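You operate a simulated robot arm through the tools that you are given. There is no shell and no other tool. Be economical: measure what you need, move in short steps, check, and stop when the job is done.

The job below is to be done with a simulated two-armed robot. You get a single attempt, and the scene is never put back.

## Task
Send the lot 583 gear blank to bay 4 in the green tray.
Fine: pull out the white bolt, push the tray along, then push the bolt in again. Where these are worked on the way, their far stop is far enough and under half their travel is too little: white bolt.

It is judged by the outcome, as a careful person would: the job done as asked, and still so three seconds after it is handed in. It fails if anything else is knocked over, pushed out of place, dropped, spilled or broken.

## Robot
Two 7-joint arms with fingered hands on one trunk, on a base that drives. Base frame: it is fixed to the floor where the robot stands at the start and does not move with it; the origin is under the middle of the robot, x ahead of it, y to its left, z up. Readings come in mm, degrees, newtons and seconds.
The left shoulder is at the start at [49, 182, 1223], the right one opposite. With the tool pointing down near the work surface each hand reaches from about 100 to 600 mm from the robot's upright axis, wherever it stands, measured 20 degrees to its own side. Places, roughly: red bolt [-700, 900, 900]; tray [-900, 400, 900]; white bolt [-700, 300, 900]; yellow bolt [-700, 600, 900]. Payload 3.8 kg a hand.
Tool frame (each hand has its own): the origin (TCP) lies between the finger pads and is the grasp point; the fingertips stand 30 mm ahead of it; z points along the fingers, y is the line along which they close. Largest opening 104 mm; the body of the gripper starts 35 mm behind the TCP. The gripper is a hand of 4 fingers: y runs from the thumb to the fingers, the wrist lies at [-17, -104, -178] in the tool frame, and closing takes about 1.5 s.
Orientation is that of the tool frame in the base frame, as a unit quaternion [x, y, z, w]. With the fingers straight down and the wrist toward the robot, the tool's x, y and z point along [0, 1, 0], [1, 0, 0] and [0, 0, -1] of the base frame.

## Interface
- The arms move only by the tool arm_command. It takes "left_steps", "right_steps" or both (then of equal length, played together; a hand with none holds still); each is a list of rows, each an object of numbers (a shift or turn left out is 0, a gripper value left out holds the last): "dx", "dy", "dz": the shift along the tool's x, y, z in mm; "wx", "wy", "wz": the turn, a rotation vector about the tool's x, y, z in degrees; "gripper": the closure in counts, from 0 (fully open) to 255 (shut). In form: [{"dx": .., "dy": .., "dz": .., "wx": .., "wy": .., "wz": .., "gripper": ..}, ...]. A call has 1 to 10 rows; each row shifts and turns the commanded pose from where the row before left it, along the tool's axes as they then stand. Rows are played at 5 a second. More than 50 mm and 8.6 degrees between two rows, or a gripper value outside its range, and nothing of the call is played. Where a pose cannot be reached the arm comes as near as it can. A force on the tool above 40 N (or 10 N above the force at the start of the call, whichever is more), or a blocked arm, ends the call early, and 0.2 s more pass. The fingers move at their own pace (about 72 mm/s each) and stop on an object; they squeeze with about 23 N. The grip force told is the motor's: it shows also when the fingers shut on nothing. Time passes only in rows, and 0.2 s behind the last, so rows that do not move let the fingers close. It gives the time, the measured TCP pose, the force on the tool (base axes), the opening and the grip force at its end, in the units of the frame above (readings bear some noise), with the torque about the TCP (base axes, N m) and any sound that the robot's microphone picked up, and new pictures: "pictures" is both (left out), scene, wrist or none (wrist: the cameras of the hands that moved).
- Cameras (640 x 400 px; columns grow to the right, rows downward): "scene" is now at [67.5, 76.1, 1382.9]; the picture's right is [0.96, -0.29, -0.00], its down [-0.21, -0.71, -0.67] and it looks along [0.19, 0.64, -0.74] (base axes); focal length 214 px, centre (320, 200). "left" rides on the left gripper at [-66, -90, -126] in its tool frame; the picture's right is [-0.78, -0.30, 0.56], its down [0.57, -0.70, 0.42] and it looks along [0.26, 0.65, 0.71] (tool axes); focal length 275 px, centre (320, 200). "right" rides on the right gripper at [66, -90, -126] in its tool frame; the picture's right is [-0.78, 0.30, -0.56], its down [-0.57, -0.70, 0.42] and it looks along [-0.26, 0.65, 0.71] (tool axes); focal length 275 px, centre (320, 200). There is no depth. A picture from a camera that has moved, and an enlarged one, comes with that camera's place and axes in the base frame and with its lens.
- raise_lower(by): slides the trunk up (or, below 0, down) by that many mm; the arms and the scene camera ride with it, the base frame stays. It gives what a move gives, with no picture.
- steer(legs): drives the robot by 1 to 6 legs, each [ahead, left, turn to the left] in mm, mm and degrees, along the robot's own axes; the way and the turn of a leg run together, so that a leg with both is an arc; at most 1500 mm and 180 degrees a leg. The arms and the cameras ride along, it lands a little off, and it stops where it bumps. It gives what a move gives, and a new picture of the scene camera.
- grasp_type(shape, hand): the hand has 4 fingers and takes this shape, open, in about a second: jaw (thumb against the fingers, like two jaws); tri (thumb and two fingers); tip (a fingertip pinch); poke (one finger out to press); point (the index stretched); flat (the hand flat); cup (the hand cupped); fist (a fist). The gripper value then closes the fingers along that shape, each until it touches; the sizes above hold for jaw. It gives what a move gives, with no picture.
- aim_head(pan, tilt): turns the head with the scene camera to pan (to the left, within 86 degrees either way) and tilt (down, from -29 to 69), counted from straight ahead of the robot. It gives what a move gives, and a new picture of the scene camera.
- enlarge(camera, box): a new picture of the part [left, top, right, bottom] of that camera's present view, enlarged. The clock stands still meanwhile.
- sign_off(): hands the job in; it is judged then, once.

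Go step by step. Nothing tells you exact positions but the pictures and the camera data: compare them with the known pose of the tool, close in by small moves and look again before you grip or let go. The budget is 120 turns and 260 pictures, counting those below and the enlarged ones. Unless the task says otherwise, let go and move clear before handing in, and close with one line.

The tools are called after "Request:" as name(argument=value, ...) on one line, values as JSON. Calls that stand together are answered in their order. arm_command: Moves the arms, as the interface text tells. Its arguments: {"type":"object","properties":{"left_steps":{"type":"array"},"right_steps":{"type":"array"},"pictures":{"type":"string","enum":["both","scene","wrist","none"]}},"required":[]} The other tools are called the same way: raise_lower (by) slides the trunk up or down; grasp_type (shape, hand) gives the hand a shape; steer (legs) drives the base; aim_head (pan, tilt) turns the head that bears the scene camera; enlarge (camera, box) takes an enlarged picture of a part of a camera's view; sign_off () hands the job in.

At the start:

```text
time_s: 0.0
left_ee_pos: [320.6, 492.2, 1108.5]
left_ee_rot: [0.707, 0.707, 0.0, -0.001]
left_wrist_force: [0.8, -0.6, -0.4]
left_ft_torque: [0.01, -0.02, 0.01]
left_grip_width: 103.8
left_grip_force: 0.1
left_shape: jaw
right_ee_pos: [356.9, 68.8, 1148.9]
right_ee_rot: [0.708, 0.707, -0.001, -0.001]
right_wrist_force: [0.1, -0.1, 0.1]
right_ft_torque: [-0.01, 0.0, 0.01]
right_grip_width: 103.6
right_grip_force: 0.0
right_shape: jaw
trunk travel left (down, up): [-375.0, 381.0]
robot x, y, heading: [-2.2, -2.4, 0.1]
head pan, tilt: [73.3, 47.7]
```

scene: 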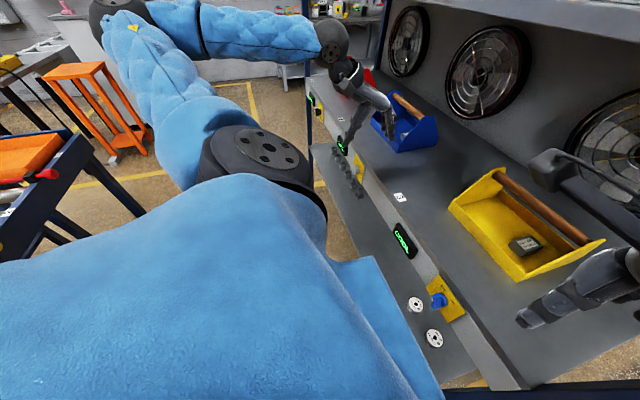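
right: 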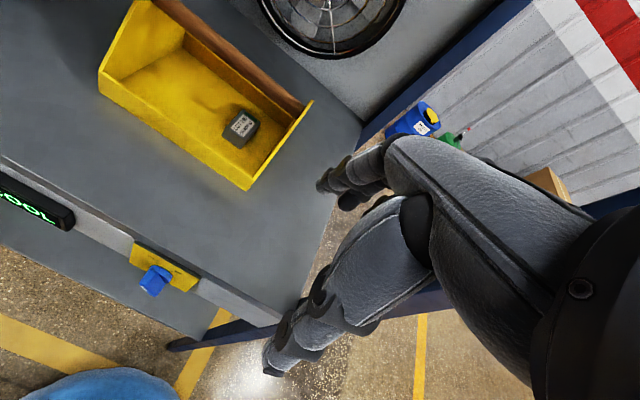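
left: 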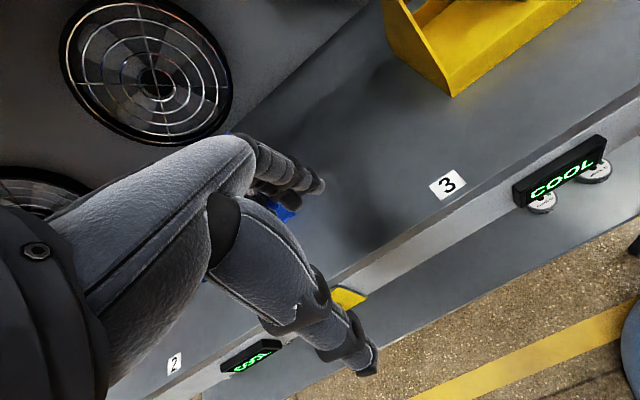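

I see a bench on the left/front with trays and fans; the tray and white bolt are told to be behind me. I turn round to look at them before doing anything.

Request:
steer(legs=[[0, 0, 90]])

Request:
aim_head(pan=60, tilt=30)

```text
time_s: 1.6
left_ee_pos: [183.5, 539.1, 1117.4]
left_ee_rot: [0.614, 0.789, 0.006, -0.002]
left_wrist_force: [0.3, 0.9, 1.0]
left_ft_torque: [0.01, 0.01, -0.05]
left_grip_width: 104.0
left_grip_force: 0.2
left_shape: jaw
right_ee_pos: [329.2, 129.9, 1152.4]
right_ee_rot: [0.618, 0.786, 0.005, -0.004]
right_wrist_force: [0.4, -0.4, -0.3]
right_ft_torque: [-0.01, 0.0, 0.03]
right_grip_width: 103.6
right_grip_force: 0.0
right_shape: jaw
trunk travel left (down, up): [-375.0, 381.0]
robot x, y, heading: [-2.6, -4.4, 14.2]
head pan, tilt: [73.3, 47.7]
stopped in leg 1: the robot was blocked; the commanded pose is now the measured one
camera scene: at [39.9, 69.6, 1384.2], right [1.0, -0.04, 0.0], down [-0.03, -0.73, -0.68], along [0.03, 0.68, -0.73], focal length 214 px, centre (320, 200)
```

scene: 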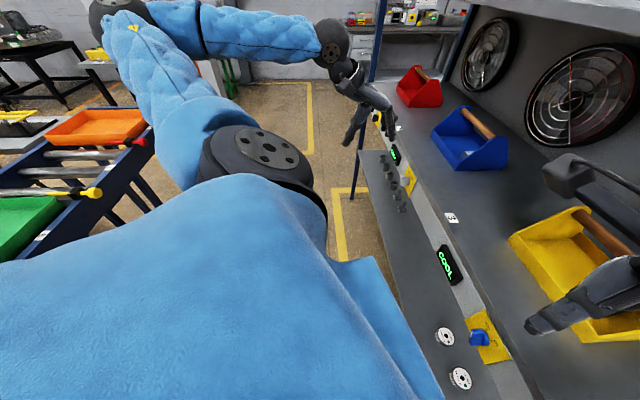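

```text
time_s: 2.4
left_ee_pos: [181.8, 538.2, 1118.4]
left_ee_rot: [0.613, 0.79, 0.008, -0.003]
left_wrist_force: [0.4, 0.0, 0.6]
left_ft_torque: [0.04, 0.04, 0.04]
left_grip_width: 103.8
left_grip_force: 0.0
left_shape: jaw
right_ee_pos: [328.4, 131.5, 1154.1]
right_ee_rot: [0.617, 0.787, 0.007, -0.006]
right_wrist_force: [-0.3, 0.5, 1.1]
right_ft_torque: [-0.01, -0.01, 0.01]
right_grip_width: 103.7
right_grip_force: 0.0
right_shape: jaw
trunk travel left (down, up): [-375.0, 381.0]
robot x, y, heading: [-2.2, -1.5, 14.6]
head pan, tilt: [60.0, 30.0]
camera scene: at [60.8, 75.8, 1410.8], right [0.96, -0.27, 0.0], down [-0.13, -0.47, -0.87], along [0.23, 0.84, -0.49], focal length 214 px, centre (320, 200)
```

scene: 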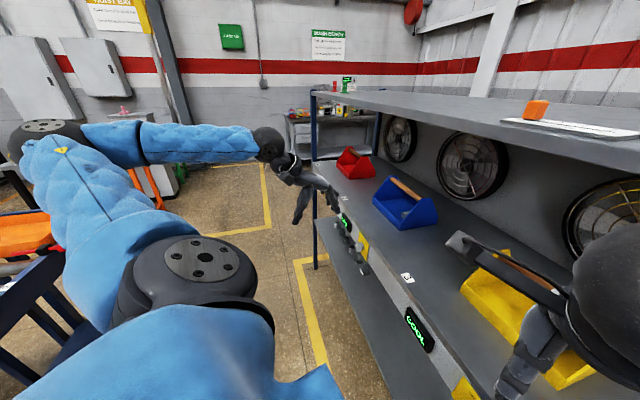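

The turn was blocked, probably by the right arm at the shelf. I back away a bit and look at the discs and the surroundings.

Request:
aim_head(pan=20, tilt=45)

Request:
aim_head(pan=-40, tilt=30)

Request:
aim_head(pan=86, tilt=25)

```text
time_s: 3.5
left_ee_pos: [182.0, 537.7, 1118.0]
left_ee_rot: [0.613, 0.79, 0.007, -0.003]
left_wrist_force: [0.4, -0.2, 0.5]
left_ft_torque: [-0.05, 0.0, -0.02]
left_grip_width: 104.0
left_grip_force: 0.1
left_shape: jaw
right_ee_pos: [329.5, 131.2, 1151.7]
right_ee_rot: [0.616, 0.787, 0.007, -0.005]
right_wrist_force: [-0.5, -0.7, -0.6]
right_ft_torque: [0.01, -0.01, 0.01]
right_grip_width: 103.8
right_grip_force: 0.1
right_shape: jaw
trunk travel left (down, up): [-375.0, 381.0]
robot x, y, heading: [3.9, 1.7, 14.3]
head pan, tilt: [20.0, 45.0]
camera scene: at [103.9, 35.0, 1387.9], right [0.57, -0.82, -0.01], down [-0.58, -0.39, -0.72], along [0.59, 0.41, -0.7], focal length 214 px, centre (320, 200)
```

scene: 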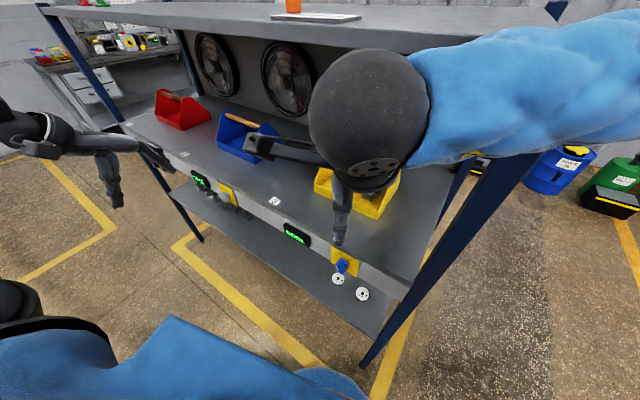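

```text
time_s: 4.8
left_ee_pos: [181.8, 537.4, 1118.8]
left_ee_rot: [0.613, 0.79, 0.008, -0.003]
left_wrist_force: [-0.4, 0.6, 0.3]
left_ft_torque: [-0.02, -0.02, -0.05]
left_grip_width: 103.7
left_grip_force: 0.0
left_shape: jaw
right_ee_pos: [329.6, 131.8, 1153.6]
right_ee_rot: [0.616, 0.788, 0.007, -0.005]
right_wrist_force: [-0.7, -0.2, -0.2]
right_ft_torque: [0.03, 0.0, -0.02]
right_grip_width: 103.9
right_grip_force: 0.1
right_shape: jaw
trunk travel left (down, up): [-375.0, 381.0]
robot x, y, heading: [1.5, -6.7, 14.4]
head pan, tilt: [-40.0, 30.0]
camera scene: at [118.4, -50.3, 1409.2], right [-0.43, -0.9, -0.02], down [-0.45, 0.23, -0.86], along [0.78, -0.36, -0.5], focal length 214 px, centre (320, 200)
```

scene: 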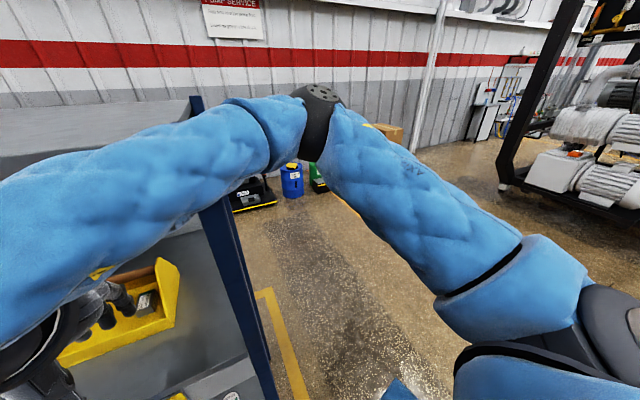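

```text
time_s: 6.9
left_ee_pos: [182.3, 538.8, 1118.7]
left_ee_rot: [0.613, 0.79, 0.007, -0.003]
left_wrist_force: [0.6, -0.7, 0.5]
left_ft_torque: [-0.01, 0.0, -0.01]
left_grip_width: 103.7
left_grip_force: 0.1
left_shape: jaw
right_ee_pos: [328.0, 130.8, 1154.9]
right_ee_rot: [0.618, 0.786, 0.007, -0.005]
right_wrist_force: [-0.1, 1.1, -0.1]
right_ft_torque: [-0.01, -0.01, 0.01]
right_grip_width: 103.8
right_grip_force: 0.1
right_shape: jaw
trunk travel left (down, up): [-375.0, 381.0]
robot x, y, heading: [-2.4, -1.9, 14.3]
head pan, tilt: [85.9, 25.0]
camera scene: at [20.1, 79.2, 1418.9], right [0.98, 0.18, 0.01], down [0.08, -0.4, -0.91], along [-0.16, 0.9, -0.41], focal length 214 px, centre (320, 200)
```

scene: 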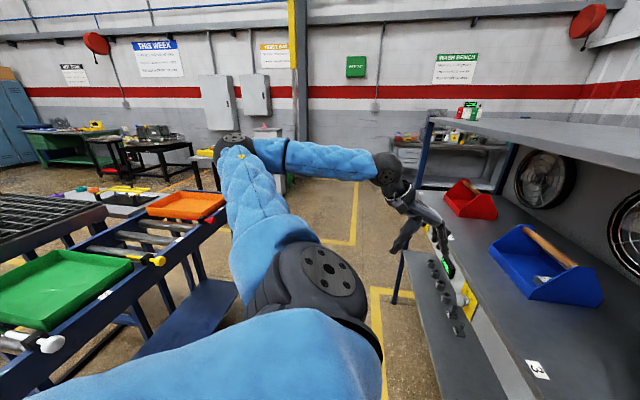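

The conveyor rack with the green tray is behind on my left; two discs lie on the ledge before me. I look closely at the discs and the rack signs.

Request:
enlarge(camera="scene", box=[0, 160, 240, 370])

Request:
enlarge(camera="scene", box=[40, 20, 300, 110])

Request:
enlarge(camera="right", box=[0, 0, 320, 400])

Request:
aim_head(pan=55, tilt=62)

```text
1.90 times, centred on (120, 265) of scene
camera zoom: at [20.1, 79.2, 1418.9], right [0.98, 0.18, 0.01], down [0.08, -0.4, -0.91], along [-0.16, 0.9, -0.41], focal length 408 px, centre (701, 76)
```

zoom: 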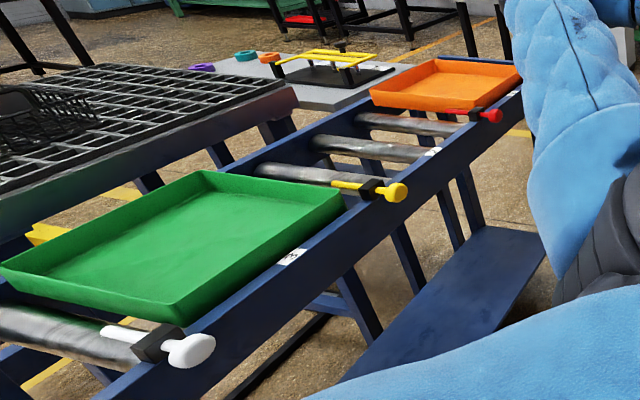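

```text
2.46 times, centred on (170, 65) of scene
camera zoom: at [20.1, 79.2, 1418.9], right [0.98, 0.18, 0.01], down [0.08, -0.4, -0.91], along [-0.16, 0.9, -0.41], focal length 528 px, centre (689, 532)
```

zoom: 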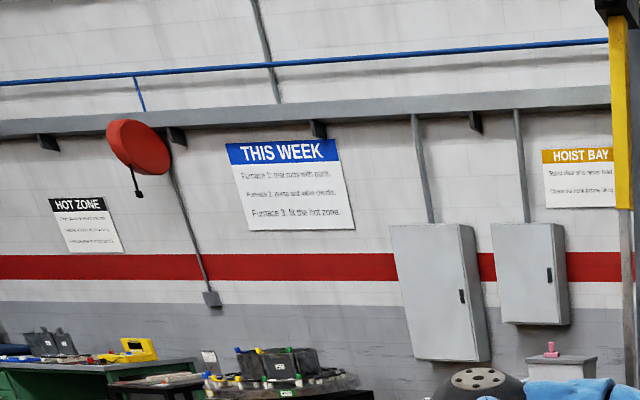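

```text
1.00 times, centred on (160, 200) of right (not enlarged: the box is as wide or as high as the picture)
camera zoom: at [226.1, 172.4, 1280.0], right [0.47, -0.69, 0.55], down [-0.54, -0.72, -0.44], along [0.69, -0.09, -0.71], focal length 275 px, centre (480, 200)
```

zoom: 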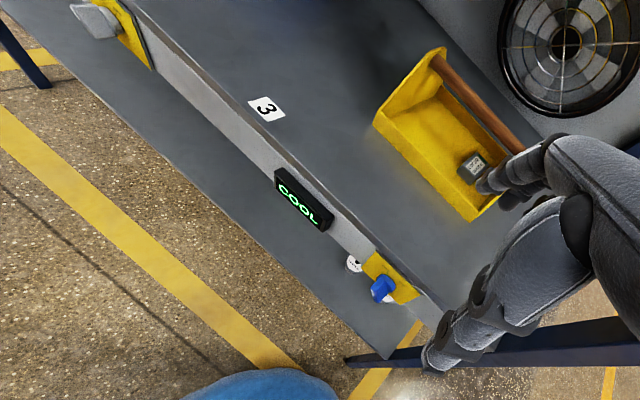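

```text
time_s: 7.9
left_ee_pos: [182.6, 538.9, 1118.5]
left_ee_rot: [0.613, 0.79, 0.008, -0.003]
left_wrist_force: [-0.3, 0.0, 0.3]
left_ft_torque: [-0.02, 0.04, -0.01]
left_grip_width: 104.0
left_grip_force: 0.0
left_shape: jaw
right_ee_pos: [328.8, 130.8, 1152.7]
right_ee_rot: [0.617, 0.787, 0.007, -0.004]
right_wrist_force: [-0.3, -0.3, 0.6]
right_ft_torque: [-0.01, 0.02, 0.0]
right_grip_width: 103.8
right_grip_force: 0.0
right_shape: jaw
trunk travel left (down, up): [-375.0, 381.0]
robot x, y, heading: [-0.1, -2.6, 14.7]
head pan, tilt: [55.0, 62.0]
camera scene: at [59.3, 49.8, 1366.3], right [0.94, -0.35, 0.0], down [-0.31, -0.82, -0.48], along [0.17, 0.45, -0.87], focal length 214 px, centre (320, 200)
```

scene: 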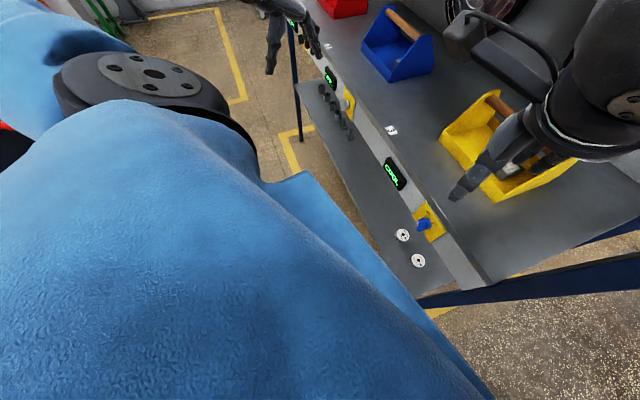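

Two white discs sit on the ledge; I read them and the small square block in the yellow toolbox.

Request:
enlarge(camera="scene", box=[370, 210, 450, 280])

Request:
enlarge(camera="right", box=[260, 120, 360, 210])

Request:
enlarge(camera="scene", box=[300, 60, 420, 140])

```text
5.71 times, centred on (410, 245) of scene
camera zoom: at [59.3, 49.8, 1366.3], right [0.94, -0.35, 0.0], down [-0.31, -0.82, -0.48], along [0.17, 0.45, -0.87], focal length 1226 px, centre (-194, -57)
```

zoom: 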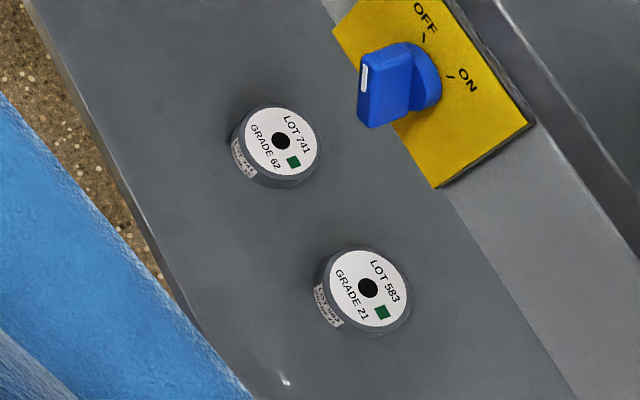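

```text
4.44 times, centred on (310, 165) of right
camera zoom: at [226.2, 172.6, 1280.2], right [0.47, -0.69, 0.55], down [-0.54, -0.72, -0.44], along [0.69, -0.09, -0.71], focal length 1224 px, centre (364, 356)
```

zoom: 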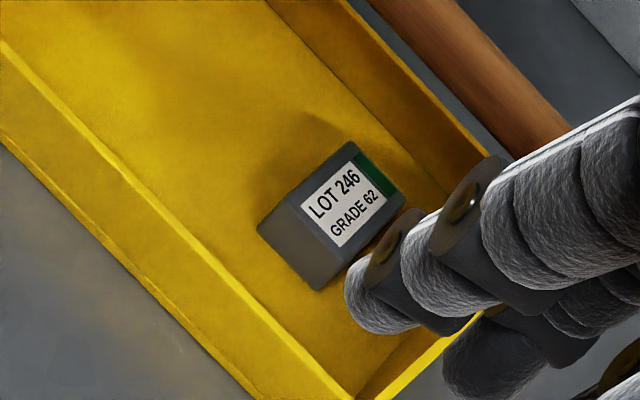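

```text
5.00 times, centred on (360, 100) of scene
camera zoom: at [59.3, 49.8, 1366.3], right [0.94, -0.35, 0.0], down [-0.31, -0.82, -0.48], along [0.17, 0.45, -0.87], focal length 1072 px, centre (120, 700)
```

zoom: 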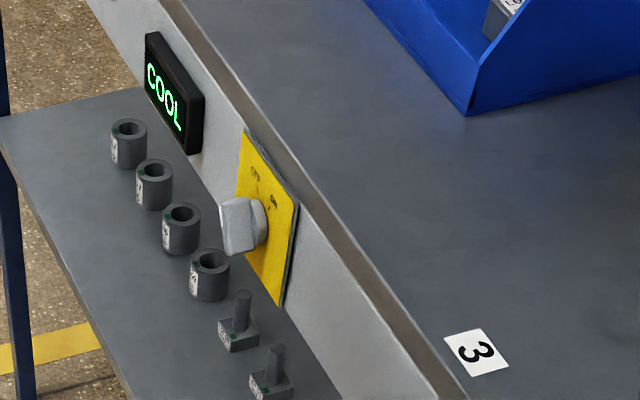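

The right-hand disc is LOT 583 (ledge near [410, 88, ~700]). I back off a bit to free the arm, straighten up and check the aisle.

Request:
steer(legs=[[0, 0, -14.5], [-200, 0, 0]])

Request:
aim_head(pan=86, tilt=40)

Request:
aim_head(pan=-86, tilt=40)

Request:
aim_head(pan=10, tilt=50)

```text
time_s: 10.3
left_ee_pos: [118.0, 489.6, 1109.0]
left_ee_rot: [0.706, 0.708, 0.001, 0.001]
left_wrist_force: [-0.7, -0.9, -0.2]
left_ft_torque: [-0.01, -0.02, 0.02]
left_grip_width: 104.0
left_grip_force: 0.1
left_shape: jaw
right_ee_pos: [159.7, 62.4, 1148.8]
right_ee_rot: [0.709, 0.705, 0.0, -0.001]
right_wrist_force: [-0.2, 0.9, 0.2]
right_ft_torque: [0.01, -0.04, 0.02]
right_grip_width: 103.8
right_grip_force: 0.1
right_shape: jaw
trunk travel left (down, up): [-375.0, 381.0]
robot x, y, heading: [-198.7, -5.5, 0.4]
head pan, tilt: [55.0, 62.0]
camera scene: at [-119.2, 50.3, 1365.1], right [0.82, -0.57, 0.0], down [-0.5, -0.73, -0.47], along [0.27, 0.39, -0.88], focal length 214 px, centre (320, 200)
```

scene: 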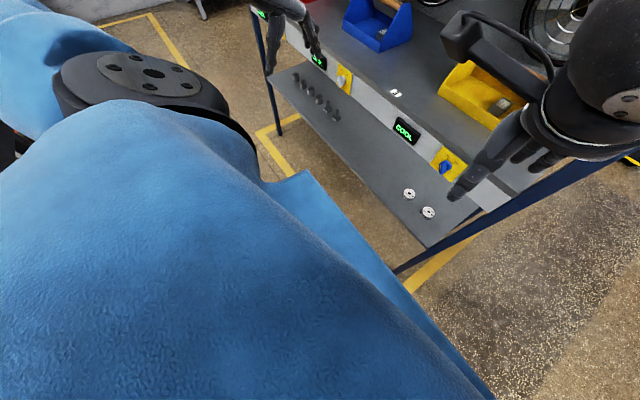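

```text
time_s: 11.3
left_ee_pos: [120.0, 491.9, 1109.2]
left_ee_rot: [0.706, 0.709, 0.001, 0.0]
left_wrist_force: [0.2, 0.0, -0.3]
left_ft_torque: [0.02, 0.03, 0.0]
left_grip_width: 103.9
left_grip_force: 0.0
left_shape: jaw
right_ee_pos: [161.5, 62.4, 1149.7]
right_ee_rot: [0.708, 0.706, -0.001, -0.001]
right_wrist_force: [-0.6, -0.3, 0.4]
right_ft_torque: [-0.01, -0.01, 0.0]
right_grip_width: 103.8
right_grip_force: 0.2
right_shape: jaw
trunk travel left (down, up): [-375.0, 381.0]
robot x, y, heading: [-200.8, -5.3, 0.1]
head pan, tilt: [85.9, 40.0]
camera scene: at [-148.8, 82.4, 1393.9], right [1.0, -0.07, 0.0], down [-0.04, -0.64, -0.77], along [0.05, 0.76, -0.64], focal length 214 px, centre (320, 200)
```

scene: 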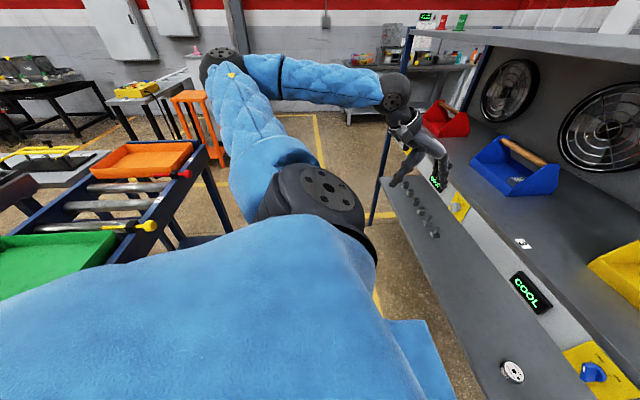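

```text
time_s: 13.9
left_ee_pos: [120.0, 491.6, 1108.1]
left_ee_rot: [0.705, 0.709, 0.0, 0.0]
left_wrist_force: [0.1, 0.3, -0.1]
left_ft_torque: [-0.01, -0.02, 0.01]
left_grip_width: 103.8
left_grip_force: 0.1
left_shape: jaw
right_ee_pos: [160.9, 61.7, 1150.1]
right_ee_rot: [0.71, 0.705, 0.0, -0.002]
right_wrist_force: [0.0, 0.6, -0.4]
right_ft_torque: [0.0, 0.0, 0.04]
right_grip_width: 104.0
right_grip_force: 0.1
right_shape: jaw
trunk travel left (down, up): [-375.0, 381.0]
robot x, y, heading: [-200.1, -1.5, 0.1]
head pan, tilt: [-85.9, 40.0]
camera scene: at [-148.0, -87.2, 1394.0], right [-1.0, -0.07, 0.0], down [-0.05, 0.64, -0.77], along [0.06, -0.76, -0.64], focal length 214 px, centre (320, 200)
```

scene: 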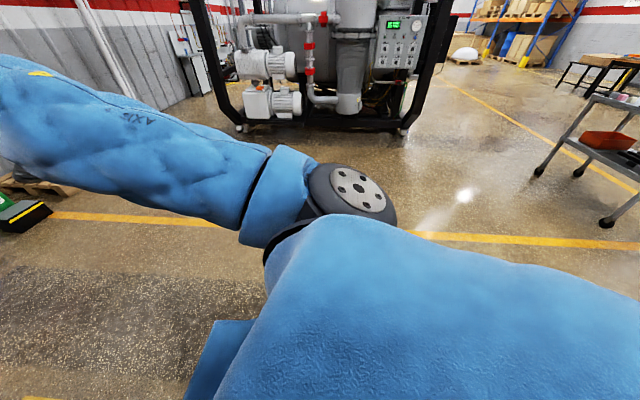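

```text
time_s: 15.6
left_ee_pos: [119.7, 490.0, 1108.2]
left_ee_rot: [0.706, 0.708, 0.0, 0.0]
left_wrist_force: [-0.7, -0.6, -0.3]
left_ft_torque: [0.02, -0.01, 0.01]
left_grip_width: 104.2
left_grip_force: 0.0
left_shape: jaw
right_ee_pos: [161.3, 62.2, 1149.5]
right_ee_rot: [0.709, 0.706, -0.001, -0.001]
right_wrist_force: [-0.3, 0.7, 1.6]
right_ft_torque: [0.03, -0.02, 0.03]
right_grip_width: 103.8
right_grip_force: 0.1
right_shape: jaw
trunk travel left (down, up): [-375.0, 381.0]
robot x, y, heading: [-195.5, -0.1, 0.2]
head pan, tilt: [10.0, 50.0]
camera scene: at [-78.6, 11.1, 1379.8], right [0.18, -0.98, 0.0], down [-0.75, -0.14, -0.64], along [0.63, 0.11, -0.77], focal length 214 px, centre (320, 200)
```

scene: 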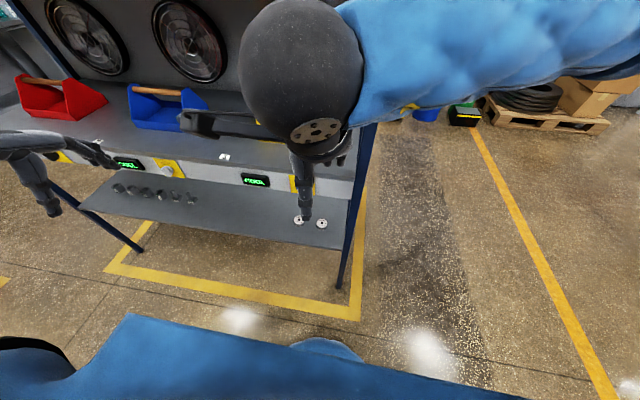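

The disc is farther down than I thought: about [510, 100, 480]. I lower the trunk here in the free aisle, tuck the left hand back, then drive in and look again.

Request:
raise_lower(by=-340)

Request:
steer(legs=[[0, 180, 0], [150, 0, 0]])

Request:
aim_head(pan=-10, tilt=50)

```text
time_s: 18.9
left_ee_pos: [120.0, 490.5, 769.0]
left_ee_rot: [0.705, 0.709, 0.0, 0.0]
left_wrist_force: [0.4, 0.6, 0.1]
left_ft_torque: [-0.02, 0.05, -0.01]
left_grip_width: 103.7
left_grip_force: 0.0
left_shape: jaw
right_ee_pos: [173.6, 55.6, 800.3]
right_ee_rot: [0.728, 0.686, -0.013, 0.002]
right_wrist_force: [0.4, 0.3, -0.1]
right_ft_torque: [-0.01, 0.02, 0.0]
right_grip_width: 103.9
right_grip_force: 0.1
right_shape: jaw
trunk travel left (down, up): [-35.0, 721.0]
robot x, y, heading: [-199.8, -1.6, 0.1]
head pan, tilt: [10.0, 50.0]
```

```text
time_s: 21.4
left_ee_pos: [239.6, 697.9, 773.1]
left_ee_rot: [0.699, 0.715, 0.006, 0.014]
left_wrist_force: [1.0, -0.1, -0.2]
left_ft_torque: [0.0, 0.03, 0.0]
left_grip_width: 104.1
left_grip_force: 0.1
left_shape: jaw
right_ee_pos: [302.6, 266.2, 806.2]
right_ee_rot: [0.717, 0.696, -0.006, 0.039]
right_wrist_force: [0.4, -1.3, 0.9]
right_ft_torque: [0.01, 0.03, 0.02]
right_grip_width: 103.9
right_grip_force: 0.0
right_shape: jaw
trunk travel left (down, up): [-35.0, 721.0]
robot x, y, heading: [-49.7, 192.7, 1.1]
head pan, tilt: [10.0, 50.0]
camera scene: at [210.4, 222.4, 1031.5], right [0.22, -0.98, 0.02], down [-0.76, -0.18, -0.62], along [0.61, 0.12, -0.78], focal length 214 px, centre (320, 200)
```

scene: 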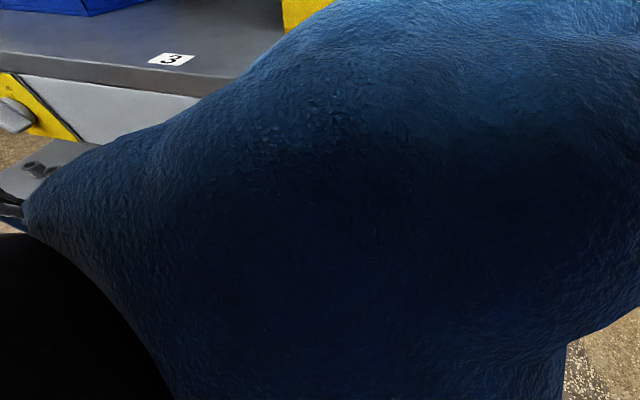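

```text
time_s: 22.3
left_ee_pos: [241.0, 698.6, 771.9]
left_ee_rot: [0.699, 0.715, 0.005, 0.012]
left_wrist_force: [-0.7, 0.1, 1.1]
left_ft_torque: [0.01, -0.03, 0.0]
left_grip_width: 103.8
left_grip_force: 0.1
left_shape: jaw
right_ee_pos: [307.1, 264.4, 804.7]
right_ee_rot: [0.719, 0.694, -0.006, 0.048]
right_wrist_force: [1.2, -0.4, 0.1]
right_ft_torque: [0.0, 0.01, -0.03]
right_grip_width: 103.9
right_grip_force: 0.0
right_shape: jaw
trunk travel left (down, up): [-35.0, 721.0]
robot x, y, heading: [-49.9, 195.0, 1.6]
head pan, tilt: [-10.0, 50.0]
camera scene: at [211.2, 214.7, 1027.7], right [0.11, -0.99, 0.01], down [-0.79, -0.1, -0.6], along [0.6, 0.06, -0.8], focal length 214 px, centre (320, 200)
```

scene: 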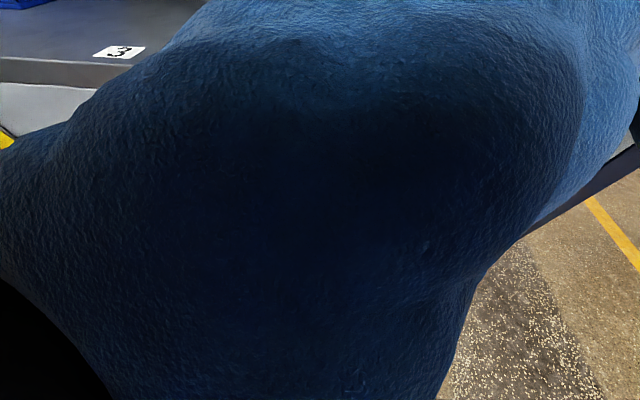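

The trunk leaned forward and my right arm hides the scene view. I use the right wrist camera, moving the hand a little outward and to the right.

Request:
arm_command(right_steps=[{"dx": -40, "dy": 20}, {"dx": -40, "dy": 20}, {"dx": -40, "dy": 20}, {"dx": 0, "dy": 0}])

```text
time_s: 22.9
left_ee_pos: [165.4, 787.6, 774.0]
left_ee_rot: [0.655, 0.755, 0.006, 0.01]
left_wrist_force: [1.0, -0.1, -0.2]
left_ft_torque: [0.01, 0.04, 0.0]
left_grip_width: 103.8
left_grip_force: 0.1
left_shape: jaw
right_ee_pos: [316.4, 287.3, 819.5]
right_ee_rot: [0.658, 0.751, 0.001, 0.053]
right_wrist_force: [-89.0, -6.8, -22.8]
right_ft_torque: [0.52, -2.77, -1.32]
right_grip_width: 89.7
right_grip_force: 0.0
right_shape: jaw
trunk travel left (down, up): [-35.0, 721.0]
robot x, y, heading: [-73.5, 248.8, 8.0]
head pan, tilt: [-10.0, 50.0]
stopped in row 3 (right hand): the force on the tool passed its limit at 51 N (the readings are from after the stop); the commanded pose is now the measured one
camera scene: at [174.8, 280.8, 1043.4], right [-0.03, -1.0, 0.0], down [-0.74, 0.02, -0.67], along [0.67, -0.02, -0.74], focal length 214 px, centre (320, 200)
camera right: at [209.6, 349.7, 934.4], right [0.35, -0.69, 0.64], down [-0.59, -0.69, -0.43], along [0.73, -0.22, -0.64], focal length 275 px, centre (320, 200)
```

scene: 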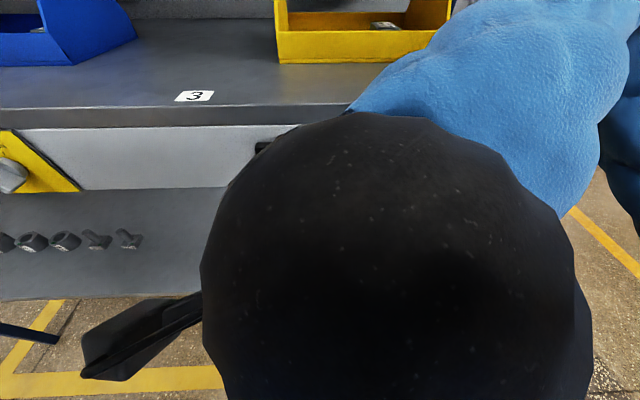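
right: 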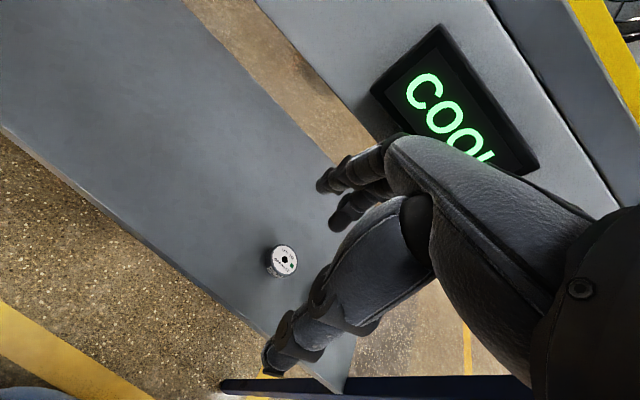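

The hand touched the COOL display, so the bench is nearer than I estimated. I back the hand straight off at once.

Request:
arm_command(right_steps=[{"dy": -30}, {"dy": -30}, {"dy": -30}, {}, {}])

```text
time_s: 23.7
left_ee_pos: [195.7, 774.6, 761.1]
left_ee_rot: [0.668, 0.744, -0.006, 0.004]
left_wrist_force: [1.6, 0.6, -1.1]
left_ft_torque: [0.01, 0.04, -0.03]
left_grip_width: 103.8
left_grip_force: 0.0
left_shape: jaw
right_ee_pos: [307.6, 242.7, 809.7]
right_ee_rot: [0.766, 0.642, -0.009, 0.038]
right_wrist_force: [0.8, 0.4, 0.0]
right_ft_torque: [-0.01, -0.01, 0.01]
right_grip_width: 104.2
right_grip_force: 0.1
right_shape: jaw
trunk travel left (down, up): [-35.0, 721.0]
robot x, y, heading: [-70.6, 241.9, 6.1]
head pan, tilt: [-10.0, 50.0]
stopped in row 4 (right hand): the arm was blocked; the commanded pose is now the measured one
camera scene: at [194.7, 269.9, 1033.4], right [-0.07, -1.0, 0.01], down [-0.75, 0.04, -0.66], along [0.66, -0.05, -0.75], focal length 214 px, centre (320, 200)
camera right: at [226.7, 333.4, 927.7], right [0.14, -0.77, 0.62], down [-0.78, -0.47, -0.42], along [0.61, -0.42, -0.67], focal length 275 px, centre (320, 200)
```

scene: 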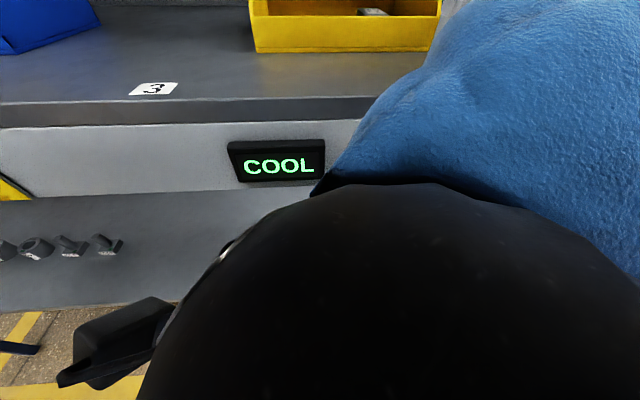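
right: 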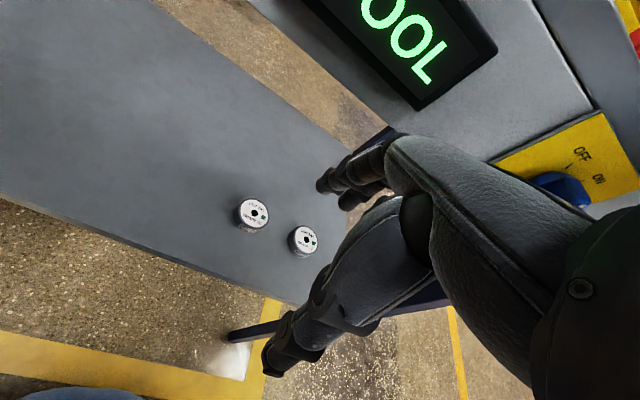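

The disc sits on a lower shelf (z≈510, x≈490–510, y≈100), set back under the table whose apron is at x≈340, z≈850–960. I need to reach in below the table, so I back off, straighten and extend the arm low first.

Request:
steer(legs=[[-180, 0, -6]])

Request:
raise_lower(by=-30)

Request:
arm_command(right_steps=[{"dx": -40}, {"dx": -40}, {"dx": -40}, {}])

```text
time_s: 25.2
left_ee_pos: [81.7, 726.2, 760.9]
left_ee_rot: [0.702, 0.712, -0.006, -0.007]
left_wrist_force: [-0.5, 1.0, -0.3]
left_ft_torque: [0.01, 0.01, -0.01]
left_grip_width: 104.1
left_grip_force: 0.1
left_shape: jaw
right_ee_pos: [143.5, 186.9, 797.0]
right_ee_rot: [0.798, 0.602, -0.023, 0.014]
right_wrist_force: [0.2, 0.2, -0.4]
right_ft_torque: [-0.01, -0.01, 0.04]
right_grip_width: 104.0
right_grip_force: 0.1
right_shape: jaw
trunk travel left (down, up): [-35.0, 721.0]
robot x, y, heading: [-242.8, 230.1, 0.8]
head pan, tilt: [-10.0, 50.0]
camera scene: at [43.7, 220.4, 1025.8], right [-0.16, -0.99, 0.0], down [-0.76, 0.12, -0.64], along [0.63, -0.1, -0.77], focal length 214 px, centre (320, 200)
```

scene: 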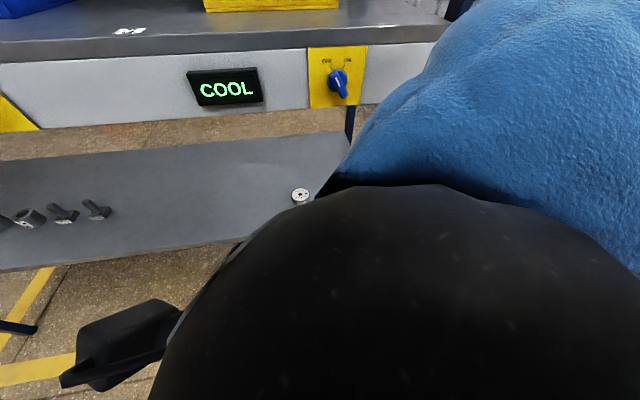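

```text
time_s: 26.0
left_ee_pos: [81.4, 725.4, 731.8]
left_ee_rot: [0.703, 0.712, -0.007, -0.006]
left_wrist_force: [-0.3, -0.6, -0.3]
left_ft_torque: [-0.02, -0.01, -0.02]
left_grip_width: 103.8
left_grip_force: 0.1
left_shape: jaw
right_ee_pos: [155.5, 177.7, 763.6]
right_ee_rot: [0.818, 0.573, -0.034, 0.01]
right_wrist_force: [-0.6, -0.7, 0.8]
right_ft_torque: [0.0, 0.02, -0.04]
right_grip_width: 104.4
right_grip_force: 0.1
right_shape: jaw
trunk travel left (down, up): [-5.0, 751.0]
robot x, y, heading: [-246.2, 230.1, 0.7]
head pan, tilt: [-10.0, 50.0]
```

```text
time_s: 26.7
left_ee_pos: [81.9, 725.7, 730.4]
left_ee_rot: [0.703, 0.712, -0.006, -0.006]
left_wrist_force: [-1.0, 0.9, 0.9]
left_ft_torque: [-0.02, 0.01, 0.0]
left_grip_width: 103.7
left_grip_force: 0.1
left_shape: jaw
right_ee_pos: [148.3, 119.6, 776.9]
right_ee_rot: [0.814, 0.569, -0.092, 0.064]
right_wrist_force: [-0.5, 0.3, 0.7]
right_ft_torque: [-0.02, 0.03, 0.05]
right_grip_width: 104.2
right_grip_force: 0.0
right_shape: jaw
right hand out of reach, approached as far as the arm can: row 1, 2, 3
trunk travel left (down, up): [-5.0, 751.0]
robot x, y, heading: [-246.0, 228.4, 0.9]
head pan, tilt: [-10.0, 50.0]
stopped in row 3 (right hand): the arm was blocked; the commanded pose is now the measured one
camera scene: at [63.1, 218.0, 994.8], right [-0.19, -0.98, 0.0], down [-0.74, 0.15, -0.65], along [0.64, -0.13, -0.76], focal length 214 px, centre (320, 200)
camera right: at [96.0, 238.2, 885.1], right [0.06, -0.7, 0.72], down [-0.88, -0.37, -0.29], along [0.46, -0.61, -0.64], focal length 275 px, centre (320, 200)
```

scene: 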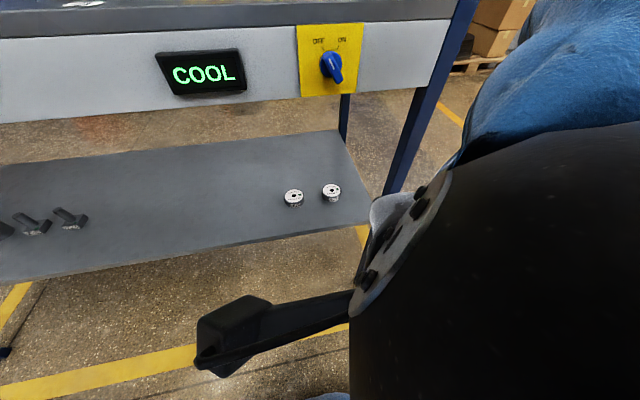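
right: 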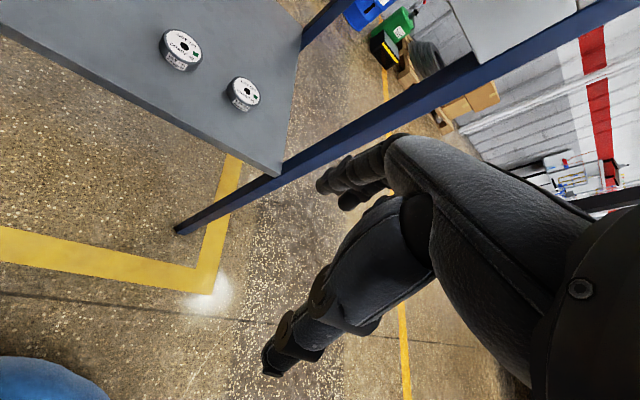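

Now the views are good: disc 583 near [505, 90, 495], shelf front edge x≈380, table front x≈345 above. I extend the hand forward and down while squaring it, still short of the bench.

Request:
arm_command(right_steps=[{"dx": 17, "dy": 35, "dz": 17}, {"dx": 17, "dy": 35, "dz": 17}, {"dx": 17, "dy": 35, "dz": 17}, {"dx": 17, "dy": 35, "dz": 17}, {"wx": -2.2, "wy": 3.2, "wz": -5}, {"wx": -2.2, "wy": 3.2, "wz": -5}, {"wx": -2.2, "wy": 3.2, "wz": -5}, {"wx": -2.2, "wy": 3.2, "wz": -5}, {}])

```text
time_s: 28.7
left_ee_pos: [80.5, 726.3, 731.7]
left_ee_rot: [0.702, 0.712, -0.007, -0.009]
left_wrist_force: [0.7, 0.2, 1.0]
left_ft_torque: [-0.01, -0.01, 0.03]
left_grip_width: 103.9
left_grip_force: 0.1
left_shape: jaw
right_ee_pos: [296.3, 121.6, 697.0]
right_ee_rot: [0.7, 0.712, 0.038, 0.045]
right_wrist_force: [0.3, 0.6, 0.0]
right_ft_torque: [0.03, -0.03, 0.02]
right_grip_width: 103.9
right_grip_force: 0.0
right_shape: jaw
trunk travel left (down, up): [-5.0, 751.0]
robot x, y, heading: [-244.8, 227.3, 0.8]
head pan, tilt: [-10.0, 50.0]
camera scene: at [62.8, 220.3, 993.8], right [-0.16, -0.99, 0.0], down [-0.76, 0.12, -0.64], along [0.63, -0.1, -0.77], focal length 214 px, centre (320, 200)
camera right: at [192.4, 188.0, 811.0], right [0.24, -0.77, 0.6], down [-0.64, -0.59, -0.5], along [0.73, -0.26, -0.63], focal length 275 px, centre (320, 200)
```

scene: 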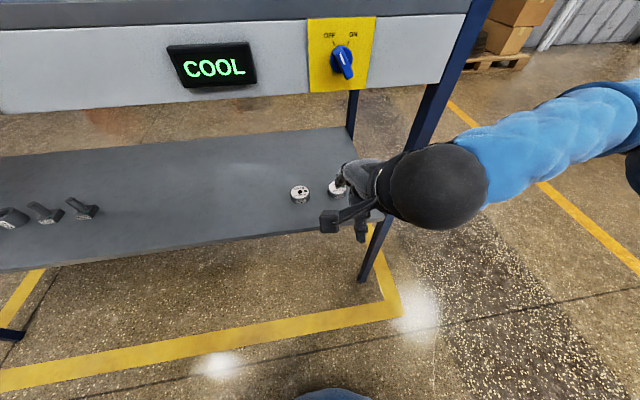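
right: 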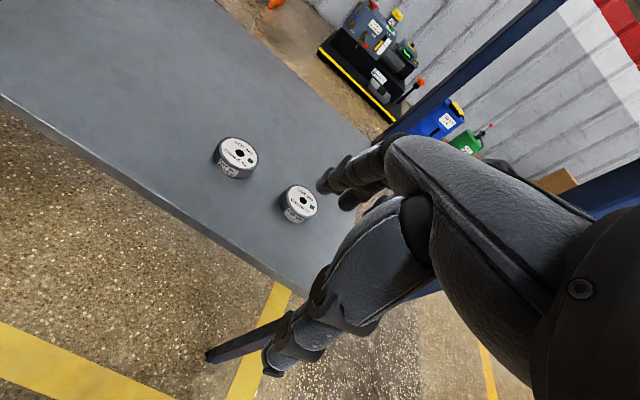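

The right arm's elbow would foul the front post, so I'll pick with the left hand (elbow on the free side) with the robot shifted right. I pull the right hand back and bring the left hand forward.

Request:
arm_command(left_steps=[{"dx": -37, "dy": 19, "dz": 10}, {"dx": -37, "dy": 19, "dz": 10}, {"dx": -37, "dy": 19, "dz": 10}, {"dx": -37, "dy": 19, "dz": 10}, {"dx": -37, "dy": 19, "dz": 10}, {"dx": -37, "dy": 19, "dz": 10}, {"dx": -37, "dy": 19, "dz": 10}, {"dx": -37, "dy": 19, "dz": 10}, {}], right_steps=[{"dy": -14, "dz": -8}, {"dy": -14, "dz": -8}, {"dy": -14, "dz": -8}, {"dy": -14, "dz": -8}, {"dy": -14, "dz": -8}, {"dy": -14, "dz": -8}, {"dy": -14, "dz": -8}, {"dy": -14, "dz": -8}, {}])

```text
time_s: 30.7
left_ee_pos: [292.5, 528.6, 670.5]
left_ee_rot: [0.701, 0.713, -0.006, -0.007]
left_wrist_force: [0.0, -0.1, 0.0]
left_ft_torque: [0.02, 0.04, -0.01]
left_grip_width: 103.8
left_grip_force: 0.0
left_shape: jaw
left hand out of reach, approached as far as the arm can: row 1, 2, 3, 4, 5, 6
right_ee_pos: [238.6, 165.7, 764.1]
right_ee_rot: [0.7, 0.711, 0.036, 0.043]
right_wrist_force: [0.9, -0.3, 0.4]
right_ft_torque: [0.01, -0.02, 0.01]
right_grip_width: 104.0
right_grip_force: 0.0
right_shape: jaw
right hand out of reach, approached as far as the arm can: row 1, 2, 3, 4, 5, 6, 7, 8
trunk travel left (down, up): [-5.0, 751.0]
robot x, y, heading: [-243.9, 229.8, 0.5]
head pan, tilt: [-10.0, 50.0]
camera scene: at [62.9, 220.4, 993.7], right [-0.16, -0.99, 0.0], down [-0.76, 0.12, -0.64], along [0.63, -0.1, -0.77], focal length 214 px, centre (320, 200)
camera right: at [134.7, 232.7, 878.8], right [0.24, -0.77, 0.6], down [-0.64, -0.59, -0.49], along [0.73, -0.26, -0.63], focal length 275 px, centre (320, 200)
camera left: at [206.2, 459.9, 797.9], right [-0.29, -0.78, -0.55], down [-0.72, 0.56, -0.41], along [0.63, 0.28, -0.73], focal length 275 px, centre (320, 200)
```

scene: 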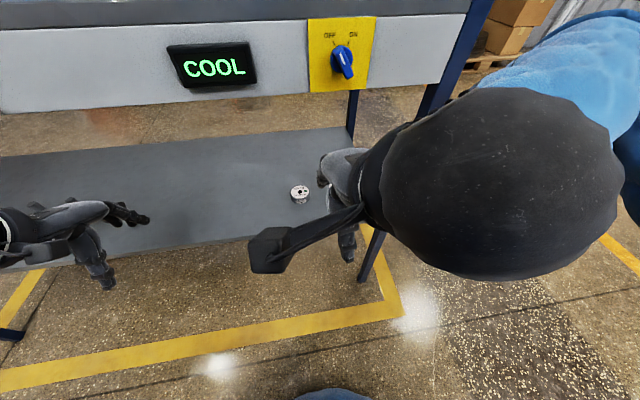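
right: 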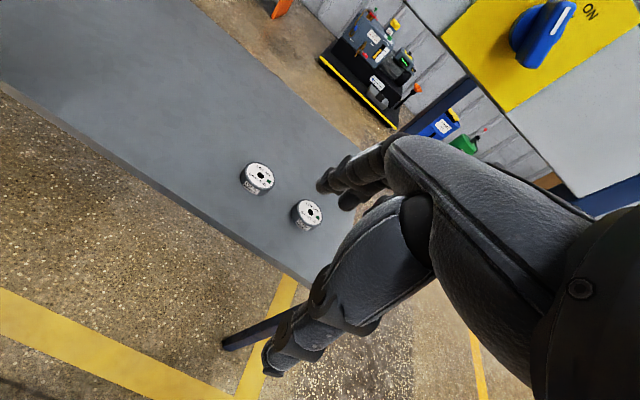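
left: 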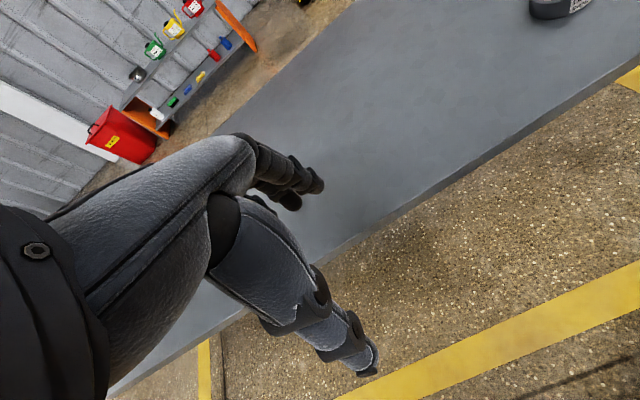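

Left hand is at the reach limit; I bring it inward (closer to 20° left) and a bit lower.

Request:
arm_command(left_steps=[{"dx": -40, "dy": -8, "dz": 15}, {"dx": -40, "dy": -8, "dz": 15}, {"dx": -30, "dz": 15}, {"dz": 15}, {"dz": 10}, {}], pictures="wrist")

```text
time_s: 32.1
left_ee_pos: [290.7, 416.9, 601.1]
left_ee_rot: [0.701, 0.713, -0.006, -0.007]
left_wrist_force: [-0.1, -1.2, 0.6]
left_ft_torque: [0.03, 0.02, 0.01]
left_grip_width: 103.9
left_grip_force: 0.1
left_shape: jaw
left hand out of reach, approached as far as the arm can: row 1, 2
right_ee_pos: [237.8, 166.6, 763.7]
right_ee_rot: [0.701, 0.711, 0.035, 0.043]
right_wrist_force: [-0.3, 0.2, -0.6]
right_ft_torque: [-0.02, -0.03, -0.01]
right_grip_width: 104.0
right_grip_force: 0.1
right_shape: jaw
trunk travel left (down, up): [-5.0, 751.0]
robot x, y, heading: [-244.0, 225.4, 0.8]
head pan, tilt: [-10.0, 50.0]
camera left: at [204.7, 348.5, 727.5], right [-0.3, -0.78, -0.55], down [-0.72, 0.56, -0.41], along [0.63, 0.28, -0.73], focal length 275 px, centre (320, 200)
```

left: 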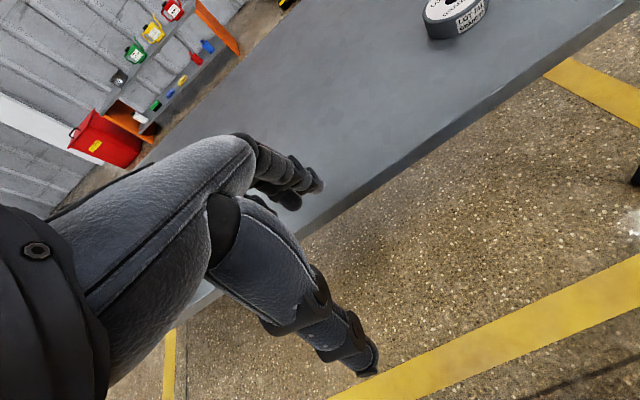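

Left hand is well posed at z 601. I drive sideways to the right by 320 mm so it lines up with disc 583.

Request:
steer(legs=[[0, -320, 0]])

Request:
arm_command(left_steps=[{}], pictures="wrist")

```text
time_s: 34.2
left_ee_pos: [295.6, 96.5, 601.5]
left_ee_rot: [0.703, 0.711, -0.007, -0.008]
left_wrist_force: [0.2, 0.6, -0.6]
left_ft_torque: [0.0, -0.01, -0.01]
left_grip_width: 103.9
left_grip_force: 0.0
left_shape: jaw
right_ee_pos: [243.1, -153.3, 763.9]
right_ee_rot: [0.701, 0.711, 0.035, 0.043]
right_wrist_force: [-0.3, -0.1, 0.1]
right_ft_torque: [0.01, 0.01, -0.02]
right_grip_width: 103.9
right_grip_force: 0.0
right_shape: jaw
trunk travel left (down, up): [-5.0, 751.0]
robot x, y, heading: [-240.2, -88.1, 0.6]
head pan, tilt: [-10.0, 50.0]
camera scene: at [66.9, -98.9, 993.7], right [-0.16, -0.99, 0.0], down [-0.76, 0.12, -0.64], along [0.63, -0.1, -0.77], focal length 214 px, centre (320, 200)
```

scene: 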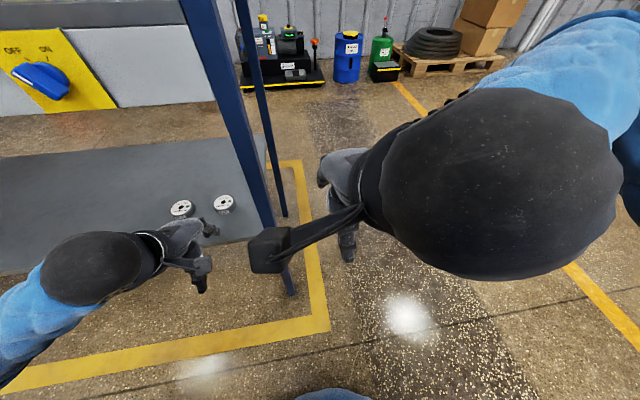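

```text
time_s: 34.6
left_ee_pos: [295.9, 96.4, 600.1]
left_ee_rot: [0.703, 0.711, -0.005, -0.008]
left_wrist_force: [-0.1, -0.4, 0.5]
left_ft_torque: [0.02, 0.04, 0.01]
left_grip_width: 104.1
left_grip_force: 0.0
left_shape: jaw
right_ee_pos: [243.1, -153.5, 763.5]
right_ee_rot: [0.701, 0.711, 0.036, 0.044]
right_wrist_force: [0.3, 0.0, 0.2]
right_ft_torque: [-0.02, 0.01, -0.02]
right_grip_width: 103.7
right_grip_force: 0.1
right_shape: jaw
trunk travel left (down, up): [-5.0, 751.0]
robot x, y, heading: [-243.9, -91.6, 0.9]
head pan, tilt: [-10.0, 50.0]
camera left: at [209.0, 29.1, 727.6], right [-0.3, -0.78, -0.55], down [-0.72, 0.56, -0.41], along [0.63, 0.27, -0.73], focal length 275 px, centre (320, 200)
```

left: 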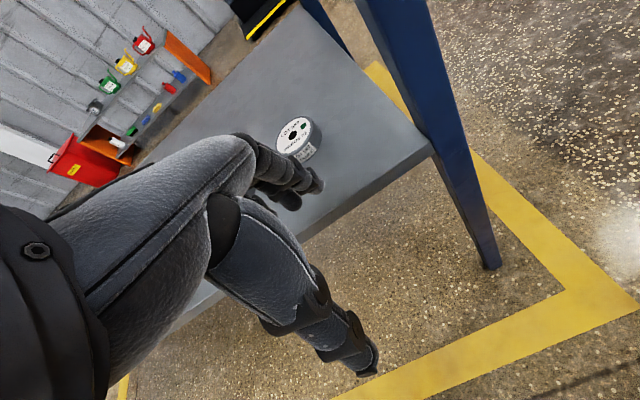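

Estimates now put disc 583 near [465, 97, ~550 top], apron bottom z≈865, post well right. I drive forward 110 mm and recheck.

Request:
steer(legs=[[110, 0, 0]])

Request:
arm_command(left_steps=[{}], pictures="wrist")

```text
time_s: 35.8
left_ee_pos: [404.8, 99.6, 601.3]
left_ee_rot: [0.702, 0.712, -0.006, -0.008]
left_wrist_force: [-0.6, -0.4, -0.6]
left_ft_torque: [0.02, 0.0, 0.01]
left_grip_width: 103.8
left_grip_force: 0.0
left_shape: jaw
right_ee_pos: [352.1, -151.2, 764.4]
right_ee_rot: [0.701, 0.711, 0.035, 0.044]
right_wrist_force: [0.4, 0.0, 0.1]
right_ft_torque: [0.0, 0.01, -0.01]
right_grip_width: 103.8
right_grip_force: 0.0
right_shape: jaw
trunk travel left (down, up): [-5.0, 751.0]
robot x, y, heading: [-133.3, -85.9, 0.9]
head pan, tilt: [-10.0, 50.0]
camera scene: at [176.3, -97.4, 993.7], right [-0.16, -0.99, 0.0], down [-0.76, 0.12, -0.64], along [0.63, -0.1, -0.77], focal length 214 px, centre (320, 200)
```

scene: 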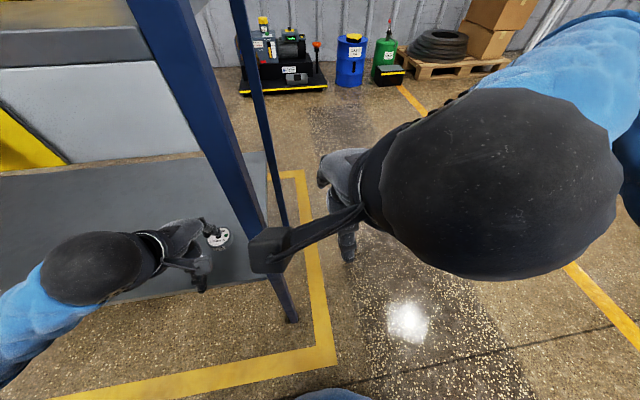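

```text
time_s: 36.2
left_ee_pos: [405.6, 98.8, 600.6]
left_ee_rot: [0.702, 0.712, -0.006, -0.008]
left_wrist_force: [0.0, -1.2, 0.2]
left_ft_torque: [0.02, -0.03, 0.01]
left_grip_width: 103.8
left_grip_force: 0.2
left_shape: jaw
right_ee_pos: [351.4, -152.5, 764.5]
right_ee_rot: [0.701, 0.711, 0.035, 0.043]
right_wrist_force: [0.4, 0.2, 0.4]
right_ft_torque: [-0.02, 0.02, 0.01]
right_grip_width: 104.2
right_grip_force: 0.1
right_shape: jaw
trunk travel left (down, up): [-5.0, 751.0]
robot x, y, heading: [-129.9, -88.0, 0.7]
head pan, tilt: [-10.0, 50.0]
camera left: at [318.0, 30.8, 727.7], right [-0.3, -0.78, -0.55], down [-0.72, 0.56, -0.41], along [0.63, 0.27, -0.73], focal length 275 px, centre (320, 200)
```

left: 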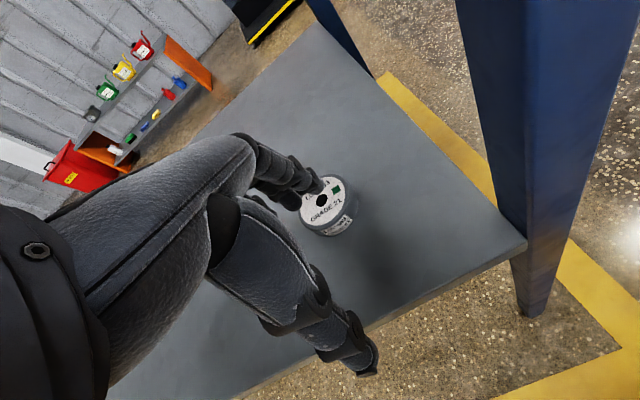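

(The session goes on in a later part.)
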